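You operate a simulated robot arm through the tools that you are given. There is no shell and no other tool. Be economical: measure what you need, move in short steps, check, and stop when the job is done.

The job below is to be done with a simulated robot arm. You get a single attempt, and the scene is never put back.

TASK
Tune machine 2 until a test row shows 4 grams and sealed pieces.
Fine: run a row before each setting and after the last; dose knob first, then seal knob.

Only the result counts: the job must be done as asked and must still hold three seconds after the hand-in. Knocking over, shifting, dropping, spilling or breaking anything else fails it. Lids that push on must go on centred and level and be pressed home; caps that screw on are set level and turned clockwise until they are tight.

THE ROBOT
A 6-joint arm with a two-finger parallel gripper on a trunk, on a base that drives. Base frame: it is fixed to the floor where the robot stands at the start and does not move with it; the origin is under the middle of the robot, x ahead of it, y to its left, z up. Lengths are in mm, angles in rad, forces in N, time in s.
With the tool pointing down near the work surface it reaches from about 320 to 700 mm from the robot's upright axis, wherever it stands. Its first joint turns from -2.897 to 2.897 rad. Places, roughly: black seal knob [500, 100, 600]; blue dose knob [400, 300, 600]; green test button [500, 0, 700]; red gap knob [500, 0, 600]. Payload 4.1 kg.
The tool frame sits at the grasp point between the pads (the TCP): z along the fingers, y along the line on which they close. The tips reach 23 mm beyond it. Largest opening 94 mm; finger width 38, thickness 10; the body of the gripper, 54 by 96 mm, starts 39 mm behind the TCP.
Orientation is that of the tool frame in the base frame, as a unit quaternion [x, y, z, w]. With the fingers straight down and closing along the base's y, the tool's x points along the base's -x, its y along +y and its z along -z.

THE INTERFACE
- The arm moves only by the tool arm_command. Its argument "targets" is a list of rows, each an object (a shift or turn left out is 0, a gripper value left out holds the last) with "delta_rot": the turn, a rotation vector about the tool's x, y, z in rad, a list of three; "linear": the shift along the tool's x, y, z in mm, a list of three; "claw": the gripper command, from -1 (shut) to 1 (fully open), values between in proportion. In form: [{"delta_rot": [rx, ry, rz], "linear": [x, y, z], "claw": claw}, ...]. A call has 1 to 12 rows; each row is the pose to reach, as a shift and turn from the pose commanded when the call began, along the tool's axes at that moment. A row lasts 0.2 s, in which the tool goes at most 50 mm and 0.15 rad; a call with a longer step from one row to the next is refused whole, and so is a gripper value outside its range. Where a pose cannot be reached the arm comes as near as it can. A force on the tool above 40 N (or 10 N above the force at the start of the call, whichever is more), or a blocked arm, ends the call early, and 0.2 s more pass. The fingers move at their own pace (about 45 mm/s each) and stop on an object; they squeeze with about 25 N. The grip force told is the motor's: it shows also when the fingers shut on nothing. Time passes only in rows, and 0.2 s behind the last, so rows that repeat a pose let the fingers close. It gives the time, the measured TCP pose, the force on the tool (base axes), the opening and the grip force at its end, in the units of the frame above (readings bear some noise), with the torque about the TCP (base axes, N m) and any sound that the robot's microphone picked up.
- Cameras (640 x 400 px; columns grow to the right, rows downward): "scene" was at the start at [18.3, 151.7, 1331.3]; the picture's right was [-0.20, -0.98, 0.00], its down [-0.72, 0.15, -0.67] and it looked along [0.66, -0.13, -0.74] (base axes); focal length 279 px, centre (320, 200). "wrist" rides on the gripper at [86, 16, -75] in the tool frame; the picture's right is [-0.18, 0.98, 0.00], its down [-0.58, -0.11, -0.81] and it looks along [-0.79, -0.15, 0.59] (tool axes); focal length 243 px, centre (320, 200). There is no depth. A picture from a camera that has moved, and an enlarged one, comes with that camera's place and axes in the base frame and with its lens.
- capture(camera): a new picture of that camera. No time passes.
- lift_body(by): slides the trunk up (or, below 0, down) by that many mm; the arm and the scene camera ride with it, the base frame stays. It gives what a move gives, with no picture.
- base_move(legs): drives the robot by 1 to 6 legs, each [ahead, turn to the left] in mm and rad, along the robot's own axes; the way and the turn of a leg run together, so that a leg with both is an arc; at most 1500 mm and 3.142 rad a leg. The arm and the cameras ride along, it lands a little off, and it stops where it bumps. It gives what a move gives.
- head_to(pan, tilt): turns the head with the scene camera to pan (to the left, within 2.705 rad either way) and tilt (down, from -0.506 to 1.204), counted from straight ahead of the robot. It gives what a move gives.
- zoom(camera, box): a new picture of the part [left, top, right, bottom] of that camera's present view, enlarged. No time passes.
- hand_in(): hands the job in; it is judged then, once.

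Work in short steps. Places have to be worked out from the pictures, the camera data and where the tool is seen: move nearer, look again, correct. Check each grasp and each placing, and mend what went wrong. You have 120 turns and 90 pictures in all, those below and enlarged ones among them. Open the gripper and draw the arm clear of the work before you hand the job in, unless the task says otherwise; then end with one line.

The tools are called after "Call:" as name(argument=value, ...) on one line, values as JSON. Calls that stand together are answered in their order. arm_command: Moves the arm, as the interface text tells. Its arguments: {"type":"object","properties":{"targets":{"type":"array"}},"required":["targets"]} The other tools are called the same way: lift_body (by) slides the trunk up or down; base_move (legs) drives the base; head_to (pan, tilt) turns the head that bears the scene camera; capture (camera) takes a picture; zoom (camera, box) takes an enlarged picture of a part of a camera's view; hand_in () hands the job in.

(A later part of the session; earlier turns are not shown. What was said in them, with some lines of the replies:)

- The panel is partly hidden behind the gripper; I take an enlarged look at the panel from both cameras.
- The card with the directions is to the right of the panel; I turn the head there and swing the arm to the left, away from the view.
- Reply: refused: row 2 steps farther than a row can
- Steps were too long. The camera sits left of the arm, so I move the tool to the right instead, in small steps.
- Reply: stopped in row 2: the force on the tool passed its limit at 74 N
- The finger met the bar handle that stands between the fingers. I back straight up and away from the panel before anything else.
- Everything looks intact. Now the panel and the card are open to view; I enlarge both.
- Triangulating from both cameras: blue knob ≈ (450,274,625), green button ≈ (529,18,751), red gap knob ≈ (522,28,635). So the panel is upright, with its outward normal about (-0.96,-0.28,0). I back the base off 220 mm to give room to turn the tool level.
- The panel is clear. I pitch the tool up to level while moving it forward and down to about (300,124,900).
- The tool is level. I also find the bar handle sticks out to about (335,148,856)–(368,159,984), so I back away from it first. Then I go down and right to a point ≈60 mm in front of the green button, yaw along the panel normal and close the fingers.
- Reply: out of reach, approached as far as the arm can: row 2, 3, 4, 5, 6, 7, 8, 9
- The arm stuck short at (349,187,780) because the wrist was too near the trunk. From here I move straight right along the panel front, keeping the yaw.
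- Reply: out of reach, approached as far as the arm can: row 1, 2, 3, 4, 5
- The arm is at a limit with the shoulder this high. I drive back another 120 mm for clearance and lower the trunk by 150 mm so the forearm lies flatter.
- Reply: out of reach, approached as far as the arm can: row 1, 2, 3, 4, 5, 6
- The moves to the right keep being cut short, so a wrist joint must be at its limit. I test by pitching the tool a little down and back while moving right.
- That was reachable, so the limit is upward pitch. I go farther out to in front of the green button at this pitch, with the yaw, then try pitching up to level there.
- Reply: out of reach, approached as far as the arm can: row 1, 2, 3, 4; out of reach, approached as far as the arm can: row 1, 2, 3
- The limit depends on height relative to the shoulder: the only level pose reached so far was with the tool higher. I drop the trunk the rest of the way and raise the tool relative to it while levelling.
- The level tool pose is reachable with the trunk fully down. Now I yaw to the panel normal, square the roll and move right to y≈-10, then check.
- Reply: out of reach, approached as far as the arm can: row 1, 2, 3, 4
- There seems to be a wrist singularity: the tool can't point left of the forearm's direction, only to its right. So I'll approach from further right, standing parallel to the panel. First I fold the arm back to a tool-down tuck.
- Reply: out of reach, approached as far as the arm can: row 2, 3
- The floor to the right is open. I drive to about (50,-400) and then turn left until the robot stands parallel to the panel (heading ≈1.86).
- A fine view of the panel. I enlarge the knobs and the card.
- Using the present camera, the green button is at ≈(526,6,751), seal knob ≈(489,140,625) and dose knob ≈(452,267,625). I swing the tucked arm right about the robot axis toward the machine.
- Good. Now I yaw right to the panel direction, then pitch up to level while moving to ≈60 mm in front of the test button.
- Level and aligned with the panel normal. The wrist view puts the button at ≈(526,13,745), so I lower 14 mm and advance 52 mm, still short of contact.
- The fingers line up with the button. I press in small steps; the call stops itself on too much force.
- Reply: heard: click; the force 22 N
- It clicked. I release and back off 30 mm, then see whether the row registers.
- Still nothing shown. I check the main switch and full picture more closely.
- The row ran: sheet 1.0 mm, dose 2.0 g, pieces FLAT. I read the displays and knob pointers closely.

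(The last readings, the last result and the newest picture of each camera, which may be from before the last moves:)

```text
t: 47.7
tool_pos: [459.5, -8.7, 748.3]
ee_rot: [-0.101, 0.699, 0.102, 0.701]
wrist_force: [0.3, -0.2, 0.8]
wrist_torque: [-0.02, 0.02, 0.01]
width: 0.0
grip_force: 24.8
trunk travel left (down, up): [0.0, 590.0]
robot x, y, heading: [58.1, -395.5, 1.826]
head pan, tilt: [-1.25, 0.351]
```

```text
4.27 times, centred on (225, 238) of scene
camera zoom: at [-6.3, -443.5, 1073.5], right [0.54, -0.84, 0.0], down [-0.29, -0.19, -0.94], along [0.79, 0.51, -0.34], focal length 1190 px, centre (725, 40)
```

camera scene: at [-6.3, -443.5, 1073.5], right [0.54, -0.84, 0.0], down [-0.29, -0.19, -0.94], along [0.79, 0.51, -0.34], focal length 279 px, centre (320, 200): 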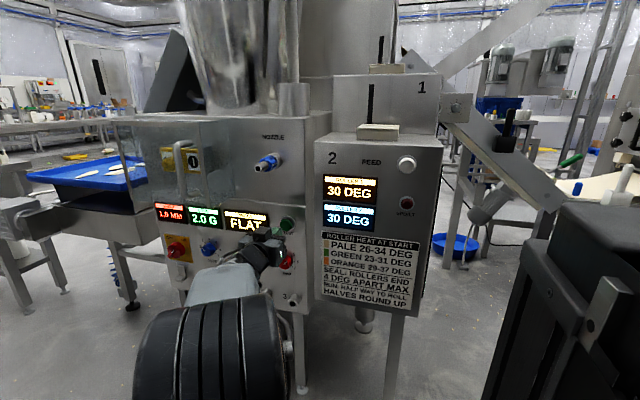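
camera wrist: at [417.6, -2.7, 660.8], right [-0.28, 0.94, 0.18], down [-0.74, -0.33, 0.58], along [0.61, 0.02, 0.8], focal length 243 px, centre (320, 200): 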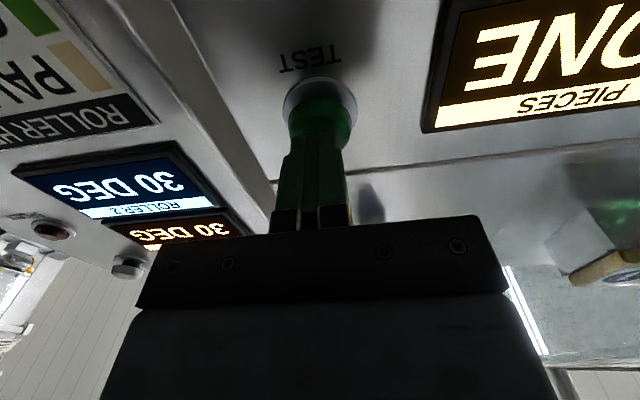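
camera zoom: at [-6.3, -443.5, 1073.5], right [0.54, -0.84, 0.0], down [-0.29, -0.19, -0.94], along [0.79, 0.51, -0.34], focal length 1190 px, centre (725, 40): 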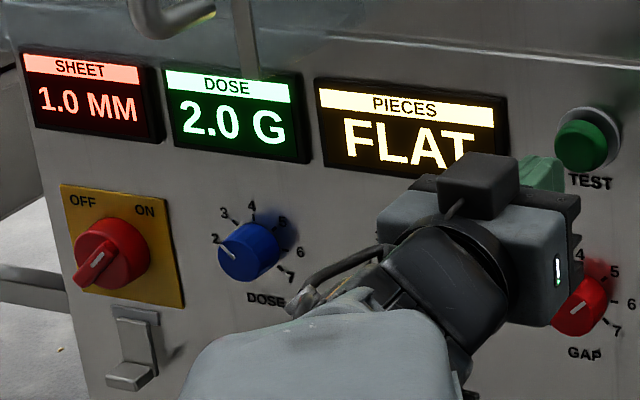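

The dose knob points at 2 (the scale has 4 at the top, about 45° per number) and gave 2.0 g, so it needs to go to 4, a quarter turn clockwise. I retract and lower the tool to z≈670, then drive 230 mm along the panel toward the dose knob.

Call:
arm_command(targets=[{"linear": [0, 0, -30], "claw": 1}, {"linear": [25, 0, -60]}, {"linear": [50, 0, -70]}, {"linear": [76, 0, -70]}, {"linear": [76, 0, -70]}])

Call:
base_move(legs=[[230, 0.033]])

Call:
capture(camera="wrist")

Call:
capture(camera="scene")

```text
t: 48.9
tool_pos: [391.6, -27.7, 668.8]
ee_rot: [-0.101, 0.699, 0.102, 0.701]
wrist_force: [0.2, 0.9, 0.0]
wrist_torque: [0.0, 0.0, 0.02]
width: 93.9
grip_force: 0.0
trunk travel left (down, up): [0.0, 590.0]
robot x, y, heading: [64.0, -394.3, 1.825]
head pan, tilt: [-1.25, 0.351]
```

```text
t: 50.6
tool_pos: [317.7, 203.4, 668.2]
ee_rot: [-0.114, 0.697, 0.115, 0.699]
wrist_force: [0.2, -0.2, 0.4]
wrist_torque: [-0.01, 0.0, -0.03]
width: 94.1
grip_force: 0.1
trunk travel left (down, up): [0.0, 590.0]
robot x, y, heading: [0.5, -175.7, 1.867]
head pan, tilt: [-1.25, 0.351]
```

```text
54 pictures are left
camera wrist: at [241.7, 195.6, 582.8], right [-0.32, 0.93, 0.18], down [-0.73, -0.36, 0.58], along [0.61, 0.05, 0.79], focal length 243 px, centre (320, 200)
```

wrist: 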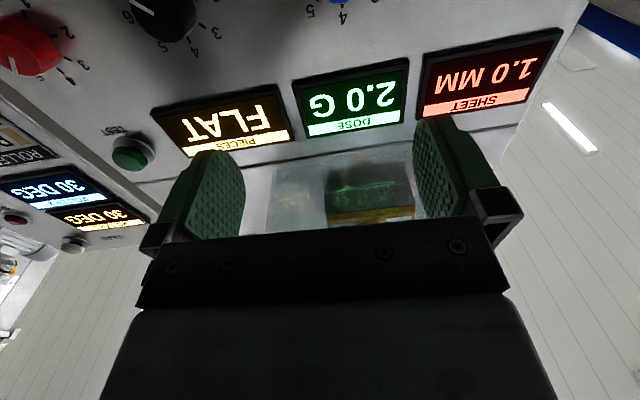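

```text
53 pictures are left
camera scene: at [-65.5, -227.3, 1073.6], right [0.58, -0.82, 0.0], down [-0.28, -0.2, -0.94], along [0.77, 0.54, -0.34], focal length 279 px, centre (320, 200)
```

scene: 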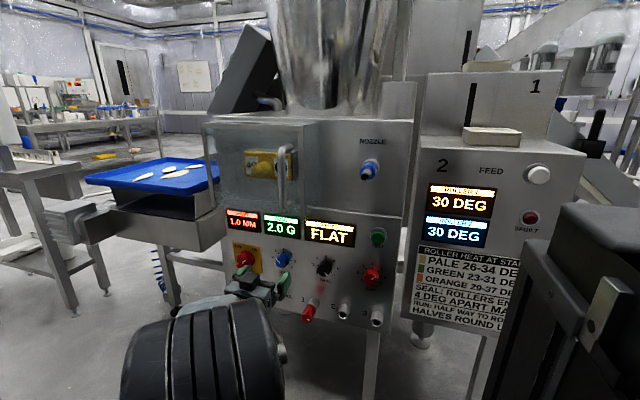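

The camera sees the knob well from here. I enlarge it to fix its place.

Call:
zoom(camera="scene", box=[220, 205, 400, 325])

```text
3.33 times, centred on (310, 265) of scene
camera zoom: at [-65.5, -227.3, 1073.6], right [0.58, -0.82, 0.0], down [-0.28, -0.2, -0.94], along [0.77, 0.54, -0.34], focal length 930 px, centre (353, -17)
```

zoom: 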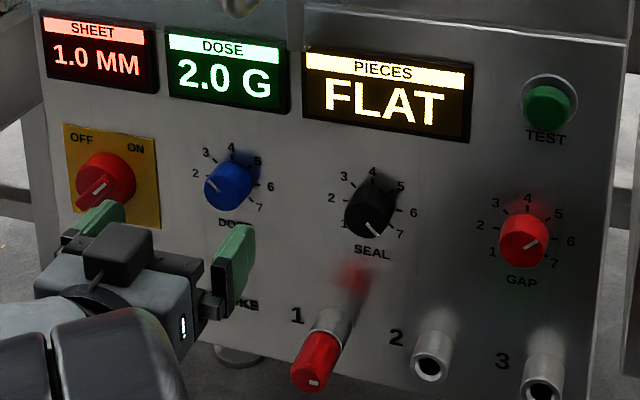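

Fix: dose knob face ≈(457,276,621), seal knob face ≈(498,150,619). I move to 80 mm in front of the dose knob, trim the yaw and roll the open gripper 0.75 rad counter-clockwise so there is room for the clockwise turn.

Call:
arm_command(targets=[{"linear": [15, 5, 5], "delta_rot": [0.04, 0, 0], "claw": 1}, {"linear": [25, 10, 10], "delta_rot": [0.04, 0.003, -0.14]}, {"linear": [35, 15, 20], "delta_rot": [0.04, 0.006, -0.28]}, {"linear": [47, 20, 30], "delta_rot": [0.04, 0.009, -0.42]}, {"linear": [47, 24, 40], "delta_rot": [0.04, 0.012, -0.56]}, {"linear": [47, 27.6, 60], "delta_rot": [0.04, 0.014, -0.68]}, {"linear": [47, 27.6, 75], "delta_rot": [0.04, 0.015, -0.75]}])

Call:
capture(camera="wrist")

Call:
zoom(camera="scene", box=[220, 205, 400, 325])

```text
t: 52.2
tool_pos: [379.2, 254.4, 624.4]
ee_rot: [-0.349, 0.613, -0.164, 0.689]
wrist_force: [1.0, 0.4, 0.4]
wrist_torque: [-0.03, 0.05, -0.04]
width: 94.2
grip_force: 0.1
trunk travel left (down, up): [0.0, 590.0]
robot x, y, heading: [-1.4, -177.4, 1.863]
head pan, tilt: [-1.25, 0.351]
```

```text
51 pictures are left
camera wrist: at [322.0, 188.9, 549.5], right [-0.23, 0.81, -0.54], down [-0.87, 0.08, 0.5], along [0.44, 0.58, 0.68], focal length 243 px, centre (320, 200)
```

wrist: 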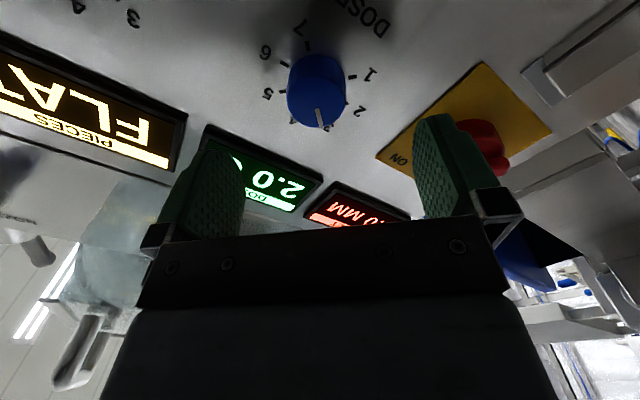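

```text
3.33 times, centred on (310, 265) of scene
camera zoom: at [-65.5, -227.3, 1073.6], right [0.58, -0.82, 0.0], down [-0.28, -0.2, -0.94], along [0.77, 0.54, -0.34], focal length 930 px, centre (353, -17)
```

zoom: 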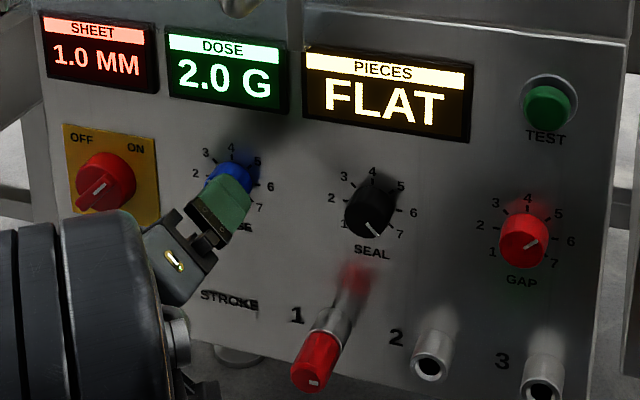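

I enlarge the wrist view to read the dose pointer against its scale.

Call:
zoom(camera="wrist", box=[240, 0, 400, 140])

```text
2.86 times, centred on (320, 70) of wrist
camera zoom: at [322.0, 188.9, 549.5], right [-0.23, 0.81, -0.54], down [-0.87, 0.08, 0.5], along [0.44, 0.58, 0.68], focal length 693 px, centre (320, 571)
```

zoom: 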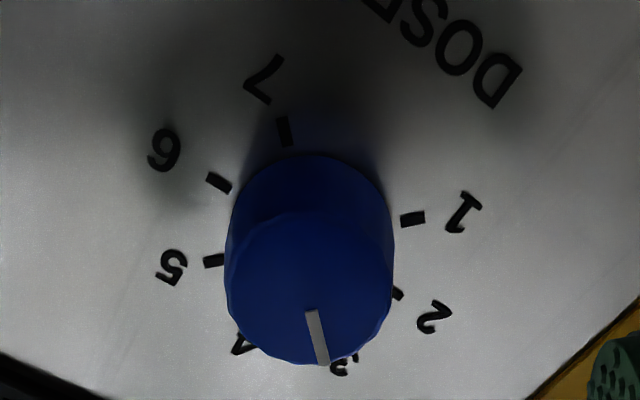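

The pointer really sits at 3 (parallax misled me earlier), so 3 gives 2.0 g. I plan to turn it to 5 and then see the result. The knob is centred between the fingers, so I advance 60 mm around it and look.

Call:
arm_command(targets=[{"linear": [-1.5, -1.4, 20]}, {"linear": [-1.5, -1.4, 40]}, {"linear": [-1.5, -1.4, 60]}])

Call:
capture(camera="wrist")

```text
t: 53.0
tool_pos: [438.2, 268.4, 624.4]
ee_rot: [-0.35, 0.613, -0.163, 0.689]
wrist_force: [-6.7, -4.7, -1.7]
wrist_torque: [-0.18, 0.17, 0.32]
width: 93.5
grip_force: 0.1
trunk travel left (down, up): [0.0, 590.0]
robot x, y, heading: [-1.6, -180.1, 1.864]
head pan, tilt: [-1.25, 0.351]
```

```text
48 pictures are left
camera wrist: at [380.1, 203.5, 550.2], right [-0.24, 0.81, -0.54], down [-0.86, 0.08, 0.5], along [0.44, 0.58, 0.68], focal length 243 px, centre (320, 200)
```

wrist: 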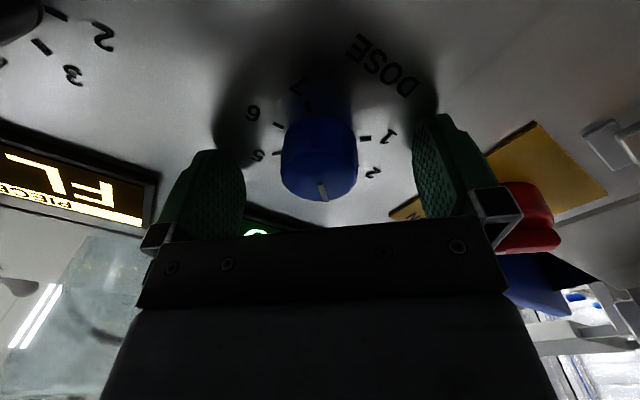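

There's a light contact force: the finger on the left touches the red main switch. I back off, narrow the opening to about 60 mm and come in again.

Call:
arm_command(targets=[{"linear": [0, 0, -15]}, {"linear": [0, 0, -35], "claw": 0.25}, {"linear": [0, 0, -35]}, {"linear": [0, 0, -35]}])

Call:
arm_command(targets=[{"linear": [0, 0, 15]}, {"linear": [0, 0, 35]}, {"linear": [0, 0, 38]}])

Call:
capture(camera="wrist")

```text
t: 54.0
tool_pos: [403.2, 259.2, 625.4]
ee_rot: [-0.349, 0.614, -0.164, 0.689]
wrist_force: [-0.6, 0.4, -0.8]
wrist_torque: [-0.04, -0.01, -0.01]
width: 58.8
grip_force: 0.1
trunk travel left (down, up): [0.0, 590.0]
robot x, y, heading: [-0.8, -174.9, 1.862]
head pan, tilt: [-1.25, 0.351]
```

```text
t: 54.8
tool_pos: [437.3, 269.9, 622.8]
ee_rot: [-0.35, 0.614, -0.162, 0.689]
wrist_force: [-32.4, -18.9, -4.5]
wrist_torque: [-0.14, 0.43, 1.12]
width: 57.1
grip_force: 0.0
trunk travel left (down, up): [0.0, 590.0]
robot x, y, heading: [2.0, -177.6, 1.862]
head pan, tilt: [-1.25, 0.351]
```

```text
47 pictures are left
camera wrist: at [380.1, 204.6, 549.2], right [-0.24, 0.81, -0.54], down [-0.86, 0.08, 0.5], along [0.44, 0.58, 0.68], focal length 243 px, centre (320, 200)
```

wrist: 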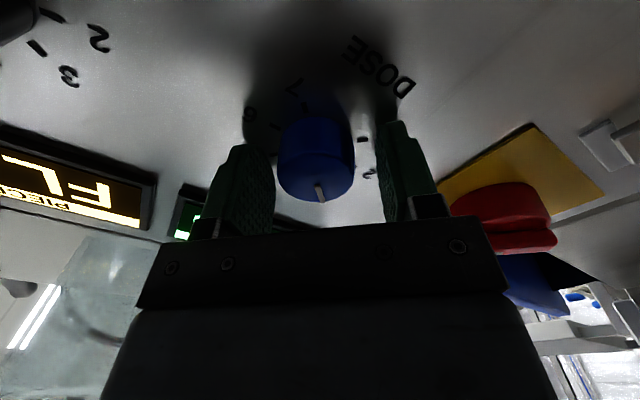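

The contact is the left fingertip on the panel face itself (panel ≈ where the tips are), so the knob is already fully between the fingers. I back off 5 mm and close on the knob.

Call:
arm_command(targets=[{"linear": [0, 0, -6]}, {"linear": [0, 0, -6], "claw": -0.5}, {"linear": [0, 0, -6], "claw": -0.5}, {"linear": [0, 0, -6], "claw": -0.5}, {"linear": [0, 0, -6], "claw": -0.5}])

Call:
capture(camera="wrist")

```text
t: 56.0
tool_pos: [435.2, 268.8, 624.4]
ee_rot: [-0.347, 0.614, -0.164, 0.69]
wrist_force: [17.3, -0.2, 5.7]
wrist_torque: [0.02, -0.1, -0.37]
width: 37.0
grip_force: 44.9
trunk travel left (down, up): [0.0, 590.0]
robot x, y, heading: [-0.6, -181.3, 1.861]
head pan, tilt: [-1.25, 0.351]
```

```text
46 pictures are left
camera wrist: at [378.2, 204.0, 549.9], right [-0.23, 0.81, -0.53], down [-0.87, 0.08, 0.5], along [0.44, 0.58, 0.69], focal length 243 px, centre (320, 200)
```

wrist: 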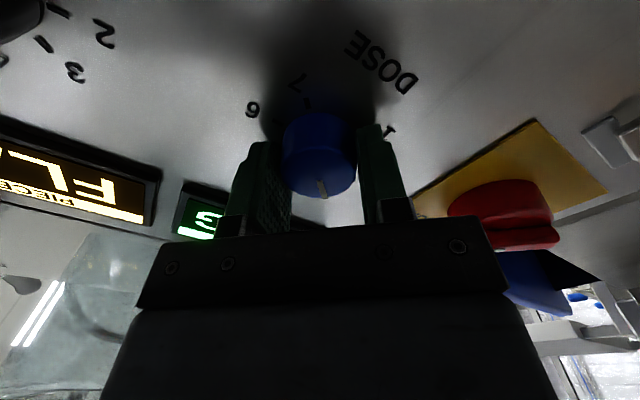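

The knob is gripped at 37 mm. I turn it clockwise by 90° (from 3 to 5).

Call:
arm_command(targets=[{"delta_rot": [0, 0, 0.143]}, {"delta_rot": [0, 0, 0.286]}, {"delta_rot": [0, 0, 0.429]}, {"delta_rot": [0, 0, 0.571]}, {"delta_rot": [0, 0, 0.714]}, {"delta_rot": [0, 0, 0.857]}, {"delta_rot": [0, 0, 1.0]}, {"delta_rot": [0, 0, 1.143]}, {"delta_rot": [0, 0, 1.286]}, {"delta_rot": [0, 0, 1.429]}, {"delta_rot": [0, 0, 1.571]}, {"delta_rot": [0, 0, 1.571]}])

Call:
capture(camera="wrist")

```text
t: 57.9
tool_pos: [434.8, 266.4, 626.0]
ee_rot: [0.054, 0.708, 0.235, 0.663]
wrist_force: [-0.8, -8.3, 2.2]
wrist_torque: [0.07, -0.13, -0.45]
width: 37.3
grip_force: 45.0
out of reach, approached as far as the arm can: row 9
trunk travel left (down, up): [0.0, 590.0]
robot x, y, heading: [0.6, -176.9, 1.854]
head pan, tilt: [-1.25, 0.351]
stopped in row 9: the force on the tool passed its limit at 65 N (the readings are from after the stop); the commanded pose is now the measured one
```

```text
45 pictures are left
camera wrist: at [350.9, 296.5, 553.5], right [-0.21, 0.8, 0.57], down [-0.69, -0.53, 0.49], along [0.7, -0.29, 0.66], focal length 243 px, centre (320, 200)
```

wrist: 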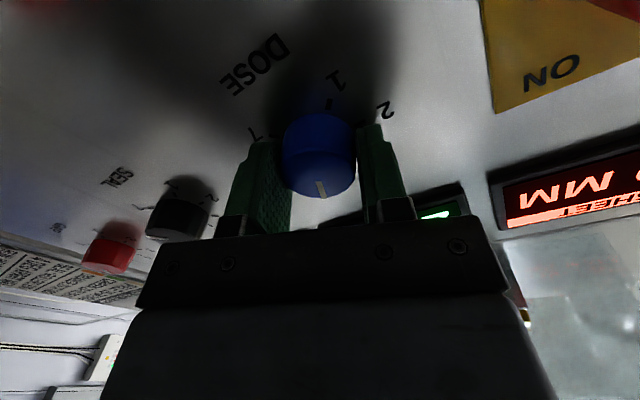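

The wrist roll reached its limit after ≈66° with the knob following (now ≈4.5). I release, back off, roll back and re-grip.

Call:
arm_command(targets=[{"claw": 0.25}, {"claw": 0.25}, {"claw": 0.25}, {"linear": [0, 0, -20]}, {"linear": [0, 0, -40]}])

Call:
arm_command(targets=[{"delta_rot": [0, 0, -0.143]}, {"delta_rot": [0, 0, -0.286]}, {"delta_rot": [0, 0, -0.429]}, {"delta_rot": [0, 0, -0.571]}, {"delta_rot": [0, 0, -0.714]}, {"delta_rot": [0, 0, -0.85]}])

Call:
capture(camera="wrist")

Call:
capture(camera="scene")

```text
t: 59.1
tool_pos: [398.0, 257.7, 625.8]
ee_rot: [0.053, 0.709, 0.235, 0.663]
wrist_force: [-0.3, -0.3, 0.2]
wrist_torque: [-0.01, 0.02, 0.02]
width: 58.5
grip_force: 0.1
trunk travel left (down, up): [0.0, 590.0]
robot x, y, heading: [0.7, -175.3, 1.858]
head pan, tilt: [-1.25, 0.351]
```

```text
t: 60.5
tool_pos: [396.1, 258.5, 623.4]
ee_rot: [-0.244, 0.668, -0.058, 0.7]
wrist_force: [0.1, 1.0, -1.3]
wrist_torque: [-0.01, 0.01, -0.01]
width: 58.5
grip_force: 0.1
trunk travel left (down, up): [0.0, 590.0]
robot x, y, heading: [2.2, -176.7, 1.853]
head pan, tilt: [-1.25, 0.351]
```

```text
44 pictures are left
camera wrist: at [330.4, 217.3, 539.8], right [-0.26, 0.93, -0.25], down [-0.81, -0.07, 0.58], along [0.53, 0.35, 0.77], focal length 243 px, centre (320, 200)
```

wrist: 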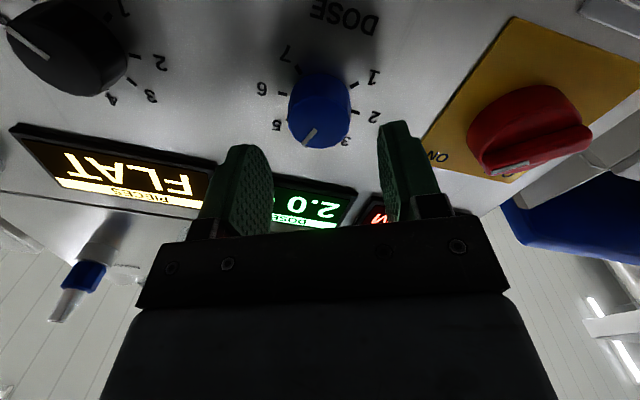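

```text
43 pictures are left
camera scene: at [-65.5, -227.1, 1073.6], right [0.57, -0.82, 0.0], down [-0.28, -0.2, -0.94], along [0.77, 0.54, -0.34], focal length 279 px, centre (320, 200)
```

scene: 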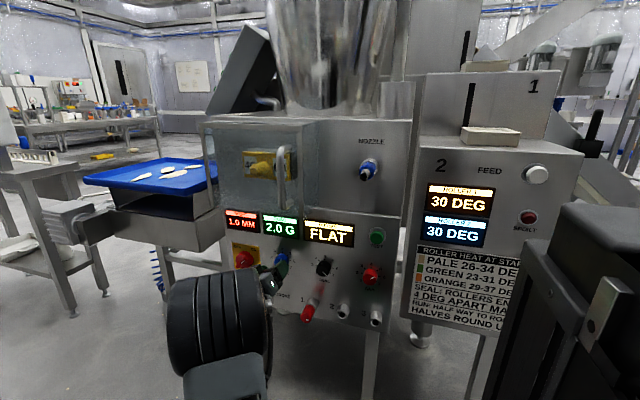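

The pointer is at ≈4.5. I go back in 38 mm at this roll (-0.44), grip, and turn the remaining 0.42 rad to 5.

Call:
arm_command(targets=[{"linear": [0, 0, 20]}, {"linear": [0, 0, 38]}, {"linear": [0, 0, 38], "claw": -0.5}, {"linear": [0, 0, 38], "claw": -0.5}, {"linear": [0, 0, 38], "claw": -0.5}, {"linear": [0, 0, 38], "claw": -0.5}])

Call:
arm_command(targets=[{"delta_rot": [0, 0, 0.14]}, {"delta_rot": [0, 0, 0.28]}, {"delta_rot": [0, 0, 0.42]}, {"delta_rot": [0, 0, 0.42]}])

Call:
arm_command(targets=[{"claw": 0.25}, {"claw": 0.25}, {"claw": 0.25}, {"linear": [0, 0, -20]}, {"linear": [0, 0, -45]}])

Call:
zoom(camera="wrist", box=[230, 0, 410, 160])

```text
t: 61.9
tool_pos: [434.5, 267.7, 624.4]
ee_rot: [-0.245, 0.668, -0.06, 0.7]
wrist_force: [4.1, 10.3, -2.3]
wrist_torque: [-0.01, 0.09, 0.33]
width: 37.3
grip_force: 45.4
trunk travel left (down, up): [0.0, 590.0]
robot x, y, heading: [2.5, -177.0, 1.858]
head pan, tilt: [-1.25, 0.351]
```

```text
t: 62.9
tool_pos: [435.3, 267.8, 624.6]
ee_rot: [-0.097, 0.705, 0.088, 0.697]
wrist_force: [2.0, 4.5, -7.2]
wrist_torque: [-0.21, 0.55, 0.32]
width: 37.1
grip_force: 44.7
trunk travel left (down, up): [0.0, 590.0]
robot x, y, heading: [-0.4, -176.3, 1.853]
head pan, tilt: [-1.25, 0.351]
```

```text
t: 64.1
tool_pos: [392.5, 254.8, 623.3]
ee_rot: [-0.098, 0.704, 0.088, 0.697]
wrist_force: [0.0, -0.3, 0.4]
wrist_torque: [-0.01, -0.07, 0.01]
width: 59.1
grip_force: 0.2
trunk travel left (down, up): [0.0, 590.0]
robot x, y, heading: [-1.9, -175.9, 1.858]
head pan, tilt: [-1.25, 0.351]
```

```text
2.50 times, centred on (320, 80) of wrist
camera zoom: at [316.4, 250.3, 537.8], right [-0.26, 0.95, 0.17], down [-0.75, -0.31, 0.59], along [0.62, 0.02, 0.79], focal length 606 px, centre (320, 500)
```

zoom: 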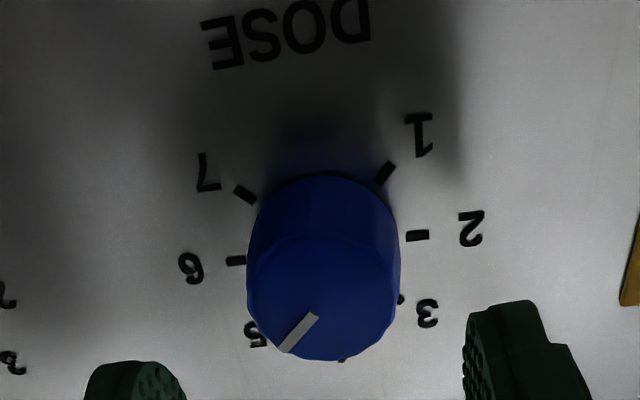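

The pointer is now about at 5. Next comes a test row: I close the fingers, retract and raise a bit, and drive back 118 mm to a spot that should serve all three controls.

Call:
arm_command(targets=[{"linear": [-20, 0, -10], "claw": -1}, {"linear": [-45, 0, -20], "claw": -1}, {"linear": [-45, 0, -20], "claw": -1}])

Call:
base_move(legs=[[-118, 0]])

Call:
capture(camera="wrist")

```text
t: 64.9
tool_pos: [372.5, 251.5, 668.5]
ee_rot: [-0.099, 0.704, 0.088, 0.697]
wrist_force: [-0.4, -0.7, 0.2]
wrist_torque: [0.03, 0.01, -0.02]
width: 0.0
grip_force: 12.9
trunk travel left (down, up): [0.0, 590.0]
robot x, y, heading: [-1.4, -176.3, 1.859]
head pan, tilt: [-1.25, 0.351]
```

```text
t: 66.2
tool_pos: [408.2, 133.6, 670.1]
ee_rot: [-0.098, 0.704, 0.088, 0.698]
wrist_force: [0.1, 0.3, -0.2]
wrist_torque: [0.02, 0.0, 0.01]
width: 0.1
grip_force: 25.7
trunk travel left (down, up): [0.0, 590.0]
robot x, y, heading: [34.0, -292.8, 1.857]
head pan, tilt: [-1.25, 0.351]
```

```text
41 pictures are left
camera wrist: at [332.1, 129.4, 584.3], right [-0.25, 0.95, 0.17], down [-0.75, -0.3, 0.59], along [0.62, 0.02, 0.79], focal length 243 px, centre (320, 200)
```

wrist: 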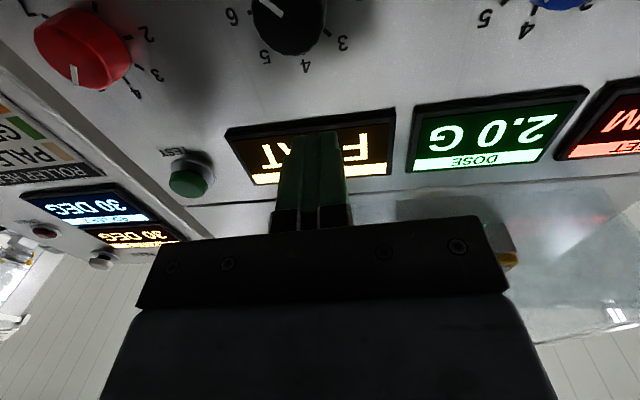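

I move the closed fingers to the pre-press spot used before, (460,-9,747), and check the alignment.

Call:
arm_command(targets=[{"linear": [-15, -38, 0]}, {"linear": [-35, -76, 0]}, {"linear": [-55, -114, 5], "delta_rot": [-0.02, 0, 0]}, {"linear": [-77, -151, 13], "delta_rot": [-0.02, 0, 0]}])

Call:
capture(camera="wrist")

```text
t: 67.2
tool_pos: [460.2, -11.6, 747.5]
ee_rot: [-0.104, 0.703, 0.095, 0.697]
wrist_force: [0.6, -1.1, -0.9]
wrist_torque: [-0.01, -0.03, 0.01]
width: 0.0
grip_force: 24.8
trunk travel left (down, up): [0.0, 590.0]
robot x, y, heading: [35.0, -293.2, 1.85]
head pan, tilt: [-1.25, 0.351]
```

```text
40 pictures are left
camera wrist: at [384.8, -17.4, 661.8], right [-0.27, 0.95, 0.17], down [-0.74, -0.32, 0.59], along [0.62, 0.03, 0.79], focal length 243 px, centre (320, 200)
```

wrist: 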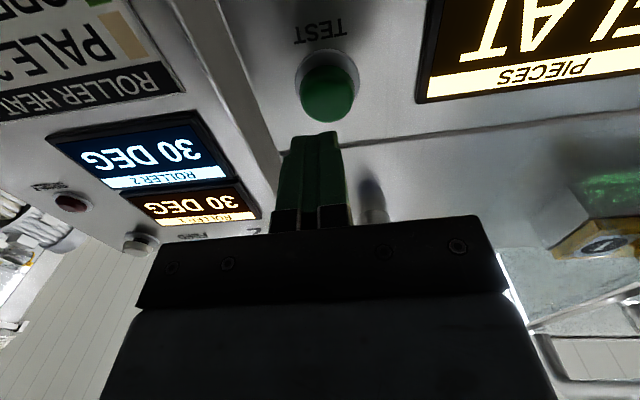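

Aligned, with a 4 mm shift left needed. I press (47 mm forward) and draw back at once, then let some time pass.

Call:
arm_command(targets=[{"linear": [0, 4, 25]}, {"linear": [0, 4, 38]}, {"linear": [0, 4, 44]}, {"linear": [0, 4, 48]}, {"linear": [0, 4, 50]}])

Call:
arm_command(targets=[{"linear": [0, 0, -25]}, {"linear": [0, 0, -60]}, {"linear": [30, 10, -80]}, {"linear": [60, 40, -80]}, {"linear": [60, 40, -80]}, {"linear": [60, 40, -80]}, {"linear": [60, 40, -80]}, {"linear": [60, 40, -80]}])

Call:
zoom(camera="scene", box=[140, 180, 340, 320])

```text
t: 68.4
tool_pos: [504.8, 8.3, 747.2]
ee_rot: [-0.105, 0.704, 0.094, 0.696]
wrist_force: [-27.4, -14.7, -10.3]
wrist_torque: [0.03, -0.07, -0.1]
width: 0.1
grip_force: 25.2
trunk travel left (down, up): [0.0, 590.0]
robot x, y, heading: [34.6, -296.8, 1.85]
head pan, tilt: [-1.25, 0.351]
heard: click
```

```text
t: 70.2
tool_pos: [414.9, 25.0, 690.3]
ee_rot: [-0.105, 0.704, 0.095, 0.697]
wrist_force: [0.1, -0.8, -0.5]
wrist_torque: [-0.02, 0.01, -0.04]
width: 0.3
grip_force: 25.2
trunk travel left (down, up): [0.0, 590.0]
robot x, y, heading: [30.4, -295.7, 1.853]
head pan, tilt: [-1.25, 0.351]
```

```text
2.86 times, centred on (240, 250) of scene
camera zoom: at [-31.3, -344.0, 1073.6], right [0.57, -0.82, 0.0], down [-0.28, -0.2, -0.94], along [0.77, 0.54, -0.34], focal length 797 px, centre (549, 57)
```

zoom: 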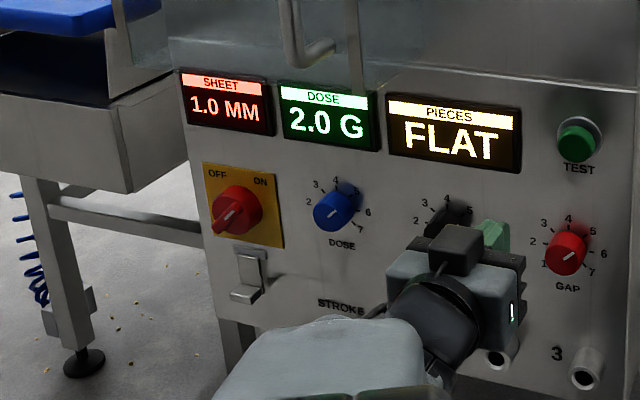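

The row may need a moment longer; I wait about a second and a half.

Call:
arm_command(targets=[{}, {}, {}, {}, {}, {}, {}])

Call:
zoom(camera="scene", box=[140, 180, 340, 320])

```text
t: 71.8
tool_pos: [413.9, 24.7, 690.5]
ee_rot: [-0.105, 0.704, 0.094, 0.696]
wrist_force: [0.1, 0.2, -0.2]
wrist_torque: [-0.01, -0.02, -0.02]
width: 0.0
grip_force: 25.1
trunk travel left (down, up): [0.0, 590.0]
robot x, y, heading: [34.7, -292.5, 1.856]
head pan, tilt: [-1.25, 0.351]
```

```text
2.86 times, centred on (240, 250) of scene
camera zoom: at [-31.3, -344.0, 1073.6], right [0.57, -0.82, 0.0], down [-0.28, -0.2, -0.94], along [0.77, 0.54, -0.34], focal length 797 px, centre (549, 57)
```

zoom: 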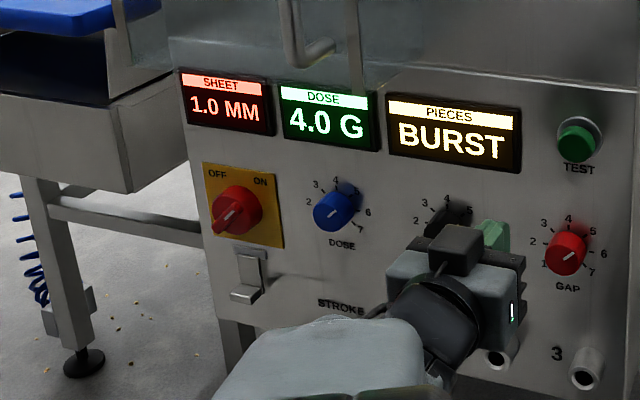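

The dose is right: 4.0 g, and the pieces are BURST. Now the seal knob: I open the gripper to 60 mm and go to about 50 mm in front of it, at (421,127,623), to read its pointer.

Call:
arm_command(targets=[{"linear": [15, 30, 0], "claw": 0.25}, {"linear": [30, 60, 5]}, {"linear": [50, 90, 15]}, {"linear": [67, 96, 35]}])

Call:
capture(camera="wrist")

Call:
zoom(camera="wrist", box=[230, 0, 410, 160])

```text
t: 72.8
tool_pos: [423.7, 126.9, 621.2]
ee_rot: [-0.104, 0.703, 0.094, 0.697]
wrist_force: [0.4, 1.3, -0.4]
wrist_torque: [0.01, 0.02, 0.0]
width: 58.7
grip_force: 0.1
trunk travel left (down, up): [0.0, 590.0]
robot x, y, heading: [32.0, -290.0, 1.856]
head pan, tilt: [-1.25, 0.351]
```

```text
37 pictures are left
camera wrist: at [347.6, 120.8, 536.2], right [-0.27, 0.95, 0.17], down [-0.74, -0.32, 0.59], along [0.62, 0.03, 0.79], focal length 243 px, centre (320, 200)
```

wrist: 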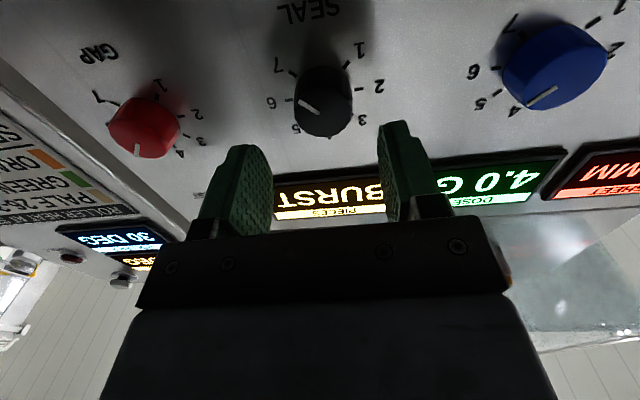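

```text
2.50 times, centred on (320, 80) of wrist
camera zoom: at [347.6, 120.8, 536.2], right [-0.27, 0.95, 0.17], down [-0.74, -0.32, 0.59], along [0.62, 0.03, 0.79], focal length 606 px, centre (320, 500)
```

zoom: 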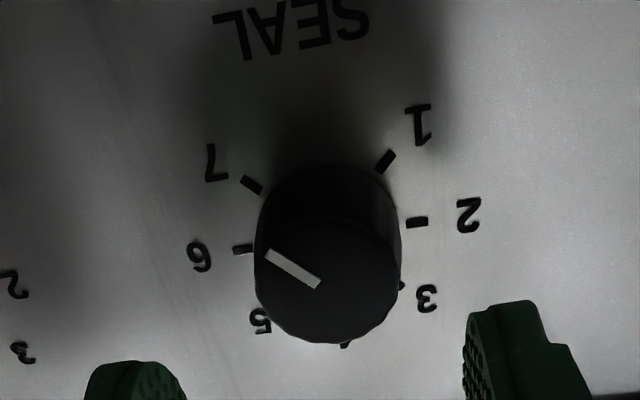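

The seal pointer is at about 7, and BURST means too much seal; I'll try 4. I roll the gripper +0.35, advance 49 mm and grip the knob.

Call:
arm_command(targets=[{"linear": [-2, 0, 0], "delta_rot": [0, 0, 0.14]}, {"linear": [-2, 0, 5], "delta_rot": [0, 0, 0.25]}, {"linear": [-2, 0, 15], "delta_rot": [0, 0, 0.33]}, {"linear": [-2, 0, 35], "delta_rot": [0, 0, 0.33]}, {"linear": [-2, 0, 49], "delta_rot": [0, 0, 0.33]}, {"linear": [-2, 0, 49], "delta_rot": [0, 0, 0.33], "claw": -0.5}, {"linear": [-2, 0, 49], "delta_rot": [0, 0, 0.33]}, {"linear": [-2, 0, 49], "delta_rot": [0, 0, 0.33]}, {"linear": [-2, 0, 49], "delta_rot": [0, 0, 0.33]}])

Call:
capture(camera="wrist")

```text
t: 74.8
tool_pos: [471.3, 142.3, 622.8]
ee_rot: [0.009, 0.71, 0.211, 0.672]
wrist_force: [-3.5, 6.2, 0.0]
wrist_torque: [-0.08, -0.04, 0.43]
width: 37.0
grip_force: 44.7
trunk travel left (down, up): [0.0, 590.0]
robot x, y, heading: [29.8, -294.8, 1.859]
head pan, tilt: [-1.25, 0.351]
stopped in row 9: the force on the tool passed its limit at 41 N (the readings are from after the stop); the commanded pose is now the measured one
```

```text
35 pictures are left
camera wrist: at [388.3, 162.0, 546.2], right [-0.25, 0.84, 0.48], down [-0.69, -0.5, 0.52], along [0.68, -0.2, 0.7], focal length 243 px, centre (320, 200)
```

wrist: 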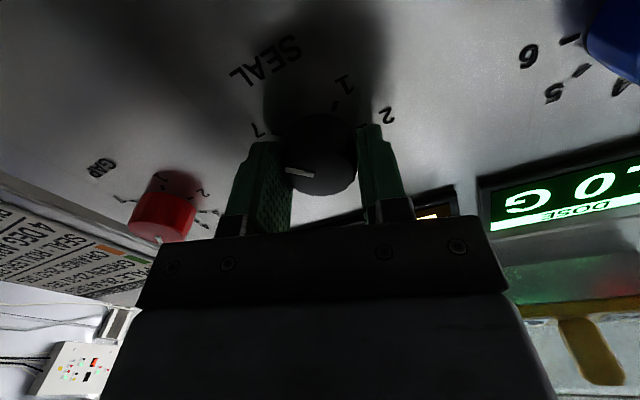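

The knob is gripped. I turn it counter-clockwise, first by 1.57 rad.

Call:
arm_command(targets=[{"delta_rot": [0, 0, -0.143]}, {"delta_rot": [0, 0, -0.286]}, {"delta_rot": [0, 0, -0.429]}, {"delta_rot": [0, 0, -0.571]}, {"delta_rot": [0, 0, -0.714]}, {"delta_rot": [0, 0, -0.857]}, {"delta_rot": [0, 0, -1.0]}, {"delta_rot": [0, 0, -1.143]}, {"delta_rot": [0, 0, -1.286]}, {"delta_rot": [0, 0, -1.429]}, {"delta_rot": [0, 0, -1.571]}, {"delta_rot": [0, 0, -1.571]}])

```text
t: 77.4
tool_pos: [472.7, 141.6, 623.0]
ee_rot: [-0.496, 0.508, -0.327, 0.624]
wrist_force: [-6.7, 6.2, -3.0]
wrist_torque: [-0.06, 0.14, -0.3]
width: 36.7
grip_force: 45.1
trunk travel left (down, up): [0.0, 590.0]
robot x, y, heading: [34.4, -295.7, 1.862]
head pan, tilt: [-1.25, 0.351]
```

It follows smoothly, now ≈5. I turn another 45° to 4.

Call:
arm_command(targets=[{"delta_rot": [0, 0, -0.14]}, {"delta_rot": [0, 0, -0.28]}, {"delta_rot": [0, 0, -0.42]}, {"delta_rot": [0, 0, -0.56]}, {"delta_rot": [0, 0, -0.7]}, {"delta_rot": [0, 0, -0.785]}, {"delta_rot": [0, 0, -0.785]}])

Call:
arm_command(targets=[{"claw": 0.25}, {"claw": 0.25}, {"claw": 0.25}, {"linear": [0, 0, -20]}, {"linear": [0, 0, -50]}, {"linear": [0, 0, -70], "claw": -1}])

Call:
capture(camera="wrist")

```text
t: 79.0
tool_pos: [472.1, 141.1, 623.4]
ee_rot: [0.652, -0.28, 0.541, -0.451]
wrist_force: [-5.2, 5.9, 2.6]
wrist_torque: [0.02, -0.05, 0.3]
width: 36.9
grip_force: 45.0
trunk travel left (down, up): [0.0, 590.0]
robot x, y, heading: [30.2, -294.1, 1.861]
head pan, tilt: [-1.25, 0.351]
```

```text
t: 80.4
tool_pos: [403.6, 120.2, 624.3]
ee_rot: [0.652, -0.282, 0.54, -0.451]
wrist_force: [0.1, 0.9, 0.3]
wrist_torque: [0.01, 0.01, -0.01]
width: 23.5
grip_force: 0.1
trunk travel left (down, up): [0.0, 590.0]
robot x, y, heading: [33.2, -291.1, 1.864]
head pan, tilt: [-1.25, 0.351]
```

```text
34 pictures are left
camera wrist: at [357.4, 19.0, 648.7], right [0.07, -0.27, -0.96], down [-0.94, 0.31, -0.16], along [0.34, 0.91, -0.23], focal length 243 px, centre (320, 200)
```

wrist: 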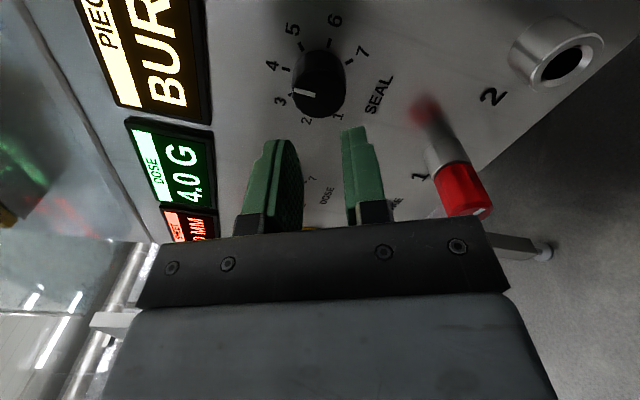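

The seal pointer is at ≈4. I move to the pre-press pose at (460,-6,748) while rolling the gripper back toward upright.

Call:
arm_command(targets=[{"linear": [0, 0, 0], "delta_rot": [0, 0, 0.145], "claw": -1}, {"linear": [15, -4, 0], "delta_rot": [0, 0, 0.29]}, {"linear": [30, -8, 0], "delta_rot": [0, 0, 0.435]}, {"linear": [50, -13, 0], "delta_rot": [0, 0, 0.58]}, {"linear": [70, -18, 0], "delta_rot": [0, 0, 0.725]}, {"linear": [90, -23, 0], "delta_rot": [0, 0, 0.87]}, {"linear": [110, -28, 0], "delta_rot": [0, 0, 1.015]}, {"linear": [130, -33, 0], "delta_rot": [0, 0, 1.16]}, {"linear": [150, -40, 0], "delta_rot": [0, 0, 1.305]}, {"linear": [165, -45, 5], "delta_rot": [0, 0, 1.45]}, {"linear": [178, -49.5, 10], "delta_rot": [0, 0, 1.595]}, {"linear": [178, -49.5, 17], "delta_rot": [0, 0, 1.74]}])

Call:
capture(camera="wrist")

```text
t: 83.0
tool_pos: [461.1, -4.2, 746.6]
ee_rot: [-0.205, 0.679, -0.002, 0.705]
wrist_force: [-0.4, 0.9, 0.3]
wrist_torque: [-0.04, -0.02, 0.03]
width: 0.0
grip_force: 24.3
trunk travel left (down, up): [0.0, 590.0]
robot x, y, heading: [32.8, -294.7, 1.858]
head pan, tilt: [-1.25, 0.351]
```

```text
33 pictures are left
camera wrist: at [393.2, -34.3, 660.4], right [-0.28, 0.95, -0.11], down [-0.79, -0.17, 0.59], along [0.55, 0.26, 0.8], focal length 243 px, centre (320, 200)
```

wrist: 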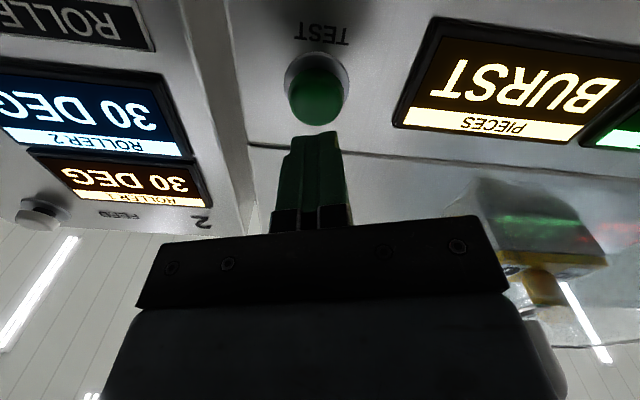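

The fingers are aligned with the button. I press, draw back and wait for the row.

Call:
arm_command(targets=[{"linear": [0, 0, 25]}, {"linear": [0, 0, 38]}, {"linear": [0, 0, 44]}, {"linear": [0, 0, 48]}, {"linear": [0, 0, 50]}])

Call:
arm_command(targets=[{"linear": [0, 0, -25]}, {"linear": [0, 0, -60]}, {"linear": [0, 0, -80]}, {"linear": [0, 0, -80]}, {"linear": [0, 0, -80]}, {"linear": [0, 0, -80]}, {"linear": [0, 0, -80]}, {"linear": [0, 0, -80]}, {"linear": [0, 0, -80]}, {"linear": [0, 0, -80]}, {"linear": [0, 0, -80]}, {"linear": [0, 0, -80]}])

Call:
arm_command(targets=[{}, {}, {}, {}])

Call:
zoom(camera="scene", box=[140, 180, 340, 320])

```text
t: 84.2
tool_pos: [505.2, 9.4, 747.1]
ee_rot: [-0.206, 0.68, -0.003, 0.703]
wrist_force: [-30.4, -15.7, -1.5]
wrist_torque: [-0.04, -0.25, -0.02]
width: 0.0
grip_force: 24.9
trunk travel left (down, up): [0.0, 590.0]
robot x, y, heading: [34.7, -294.9, 1.861]
head pan, tilt: [-1.25, 0.351]
heard: click
stopped in row 5: the force on the tool passed its limit at 42 N (the readings are from after the stop); the commanded pose is now the measured one
```

```text
t: 86.8
tool_pos: [429.9, -12.2, 746.5]
ee_rot: [-0.207, 0.681, -0.003, 0.703]
wrist_force: [0.8, 0.2, -0.7]
wrist_torque: [-0.02, 0.03, 0.0]
width: 0.0
grip_force: 24.7
trunk travel left (down, up): [0.0, 590.0]
robot x, y, heading: [34.0, -291.8, 1.86]
head pan, tilt: [-1.25, 0.351]
```

```text
t: 87.8
tool_pos: [431.1, -10.8, 746.0]
ee_rot: [-0.207, 0.681, -0.002, 0.703]
wrist_force: [-0.8, 0.8, -0.1]
wrist_torque: [0.0, -0.02, 0.0]
width: 0.0
grip_force: 24.9
trunk travel left (down, up): [0.0, 590.0]
robot x, y, heading: [32.9, -291.5, 1.866]
head pan, tilt: [-1.25, 0.351]
```

```text
2.86 times, centred on (240, 250) of scene
camera zoom: at [-31.3, -344.1, 1073.6], right [0.57, -0.82, 0.0], down [-0.28, -0.2, -0.94], along [0.77, 0.54, -0.34], focal length 797 px, centre (549, 57)
```

zoom: 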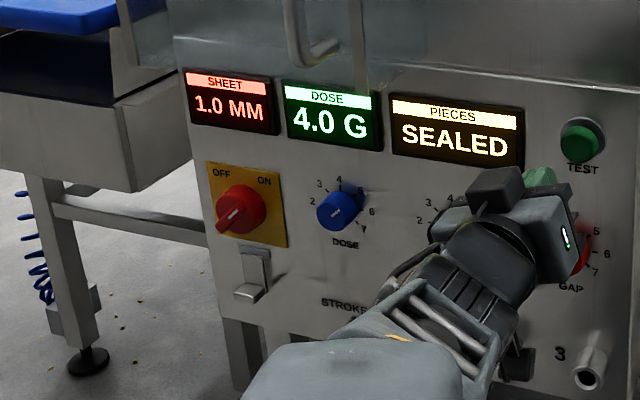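

The panel shows 4.0 G and SEALED. I draw the arm back from the panel and open the gripper.

Call:
arm_command(targets=[{"linear": [0, 0, -30]}, {"linear": [0, 0, -60]}, {"linear": [0, 0, -80], "claw": 1}, {"linear": [0, 0, -80]}, {"linear": [0, 0, -80]}, {"linear": [0, 0, -80]}, {"linear": [0, 0, -80]}, {"linear": [0, 0, -80]}])

Call:
capture(camera="scene")

```text
t: 89.6
tool_pos: [351.6, -35.6, 747.2]
ee_rot: [-0.205, 0.681, -0.003, 0.703]
wrist_force: [0.5, -0.1, -1.2]
wrist_torque: [-0.01, -0.02, -0.01]
width: 94.1
grip_force: 0.1
trunk travel left (down, up): [0.0, 590.0]
robot x, y, heading: [34.2, -296.8, 1.863]
head pan, tilt: [-1.25, 0.351]
```

```text
31 pictures are left
camera scene: at [-31.3, -344.1, 1073.6], right [0.57, -0.82, 0.0], down [-0.28, -0.2, -0.94], along [0.77, 0.54, -0.34], focal length 279 px, centre (320, 200)
```

scene: 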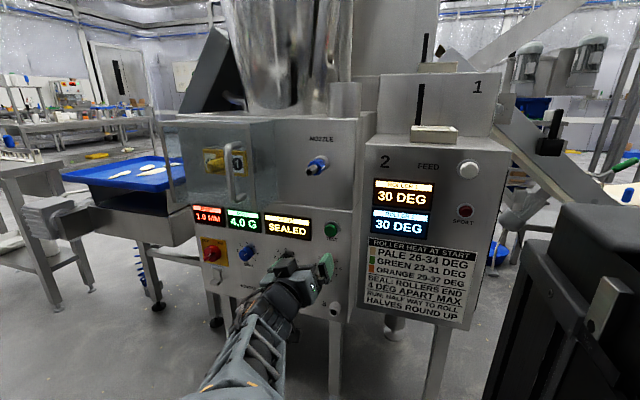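

The displays hold at 4.0 G and SEALED, and the arm is clear with the gripper open. I hand the job in.

Call:
hand_in()

```text
The job is handed in.
```

Machine 2's last test row shows 4.0 g and SEALED: dose knob turned from 3 to 5, then seal knob from about 7 to 4, with a row run before each setting and after the last. Early on, a finger hit the guard's bar handle at up to 74 N, and a fingertip later pressed the panel face at about 32 N; pictures showed nothing moved or damaged.
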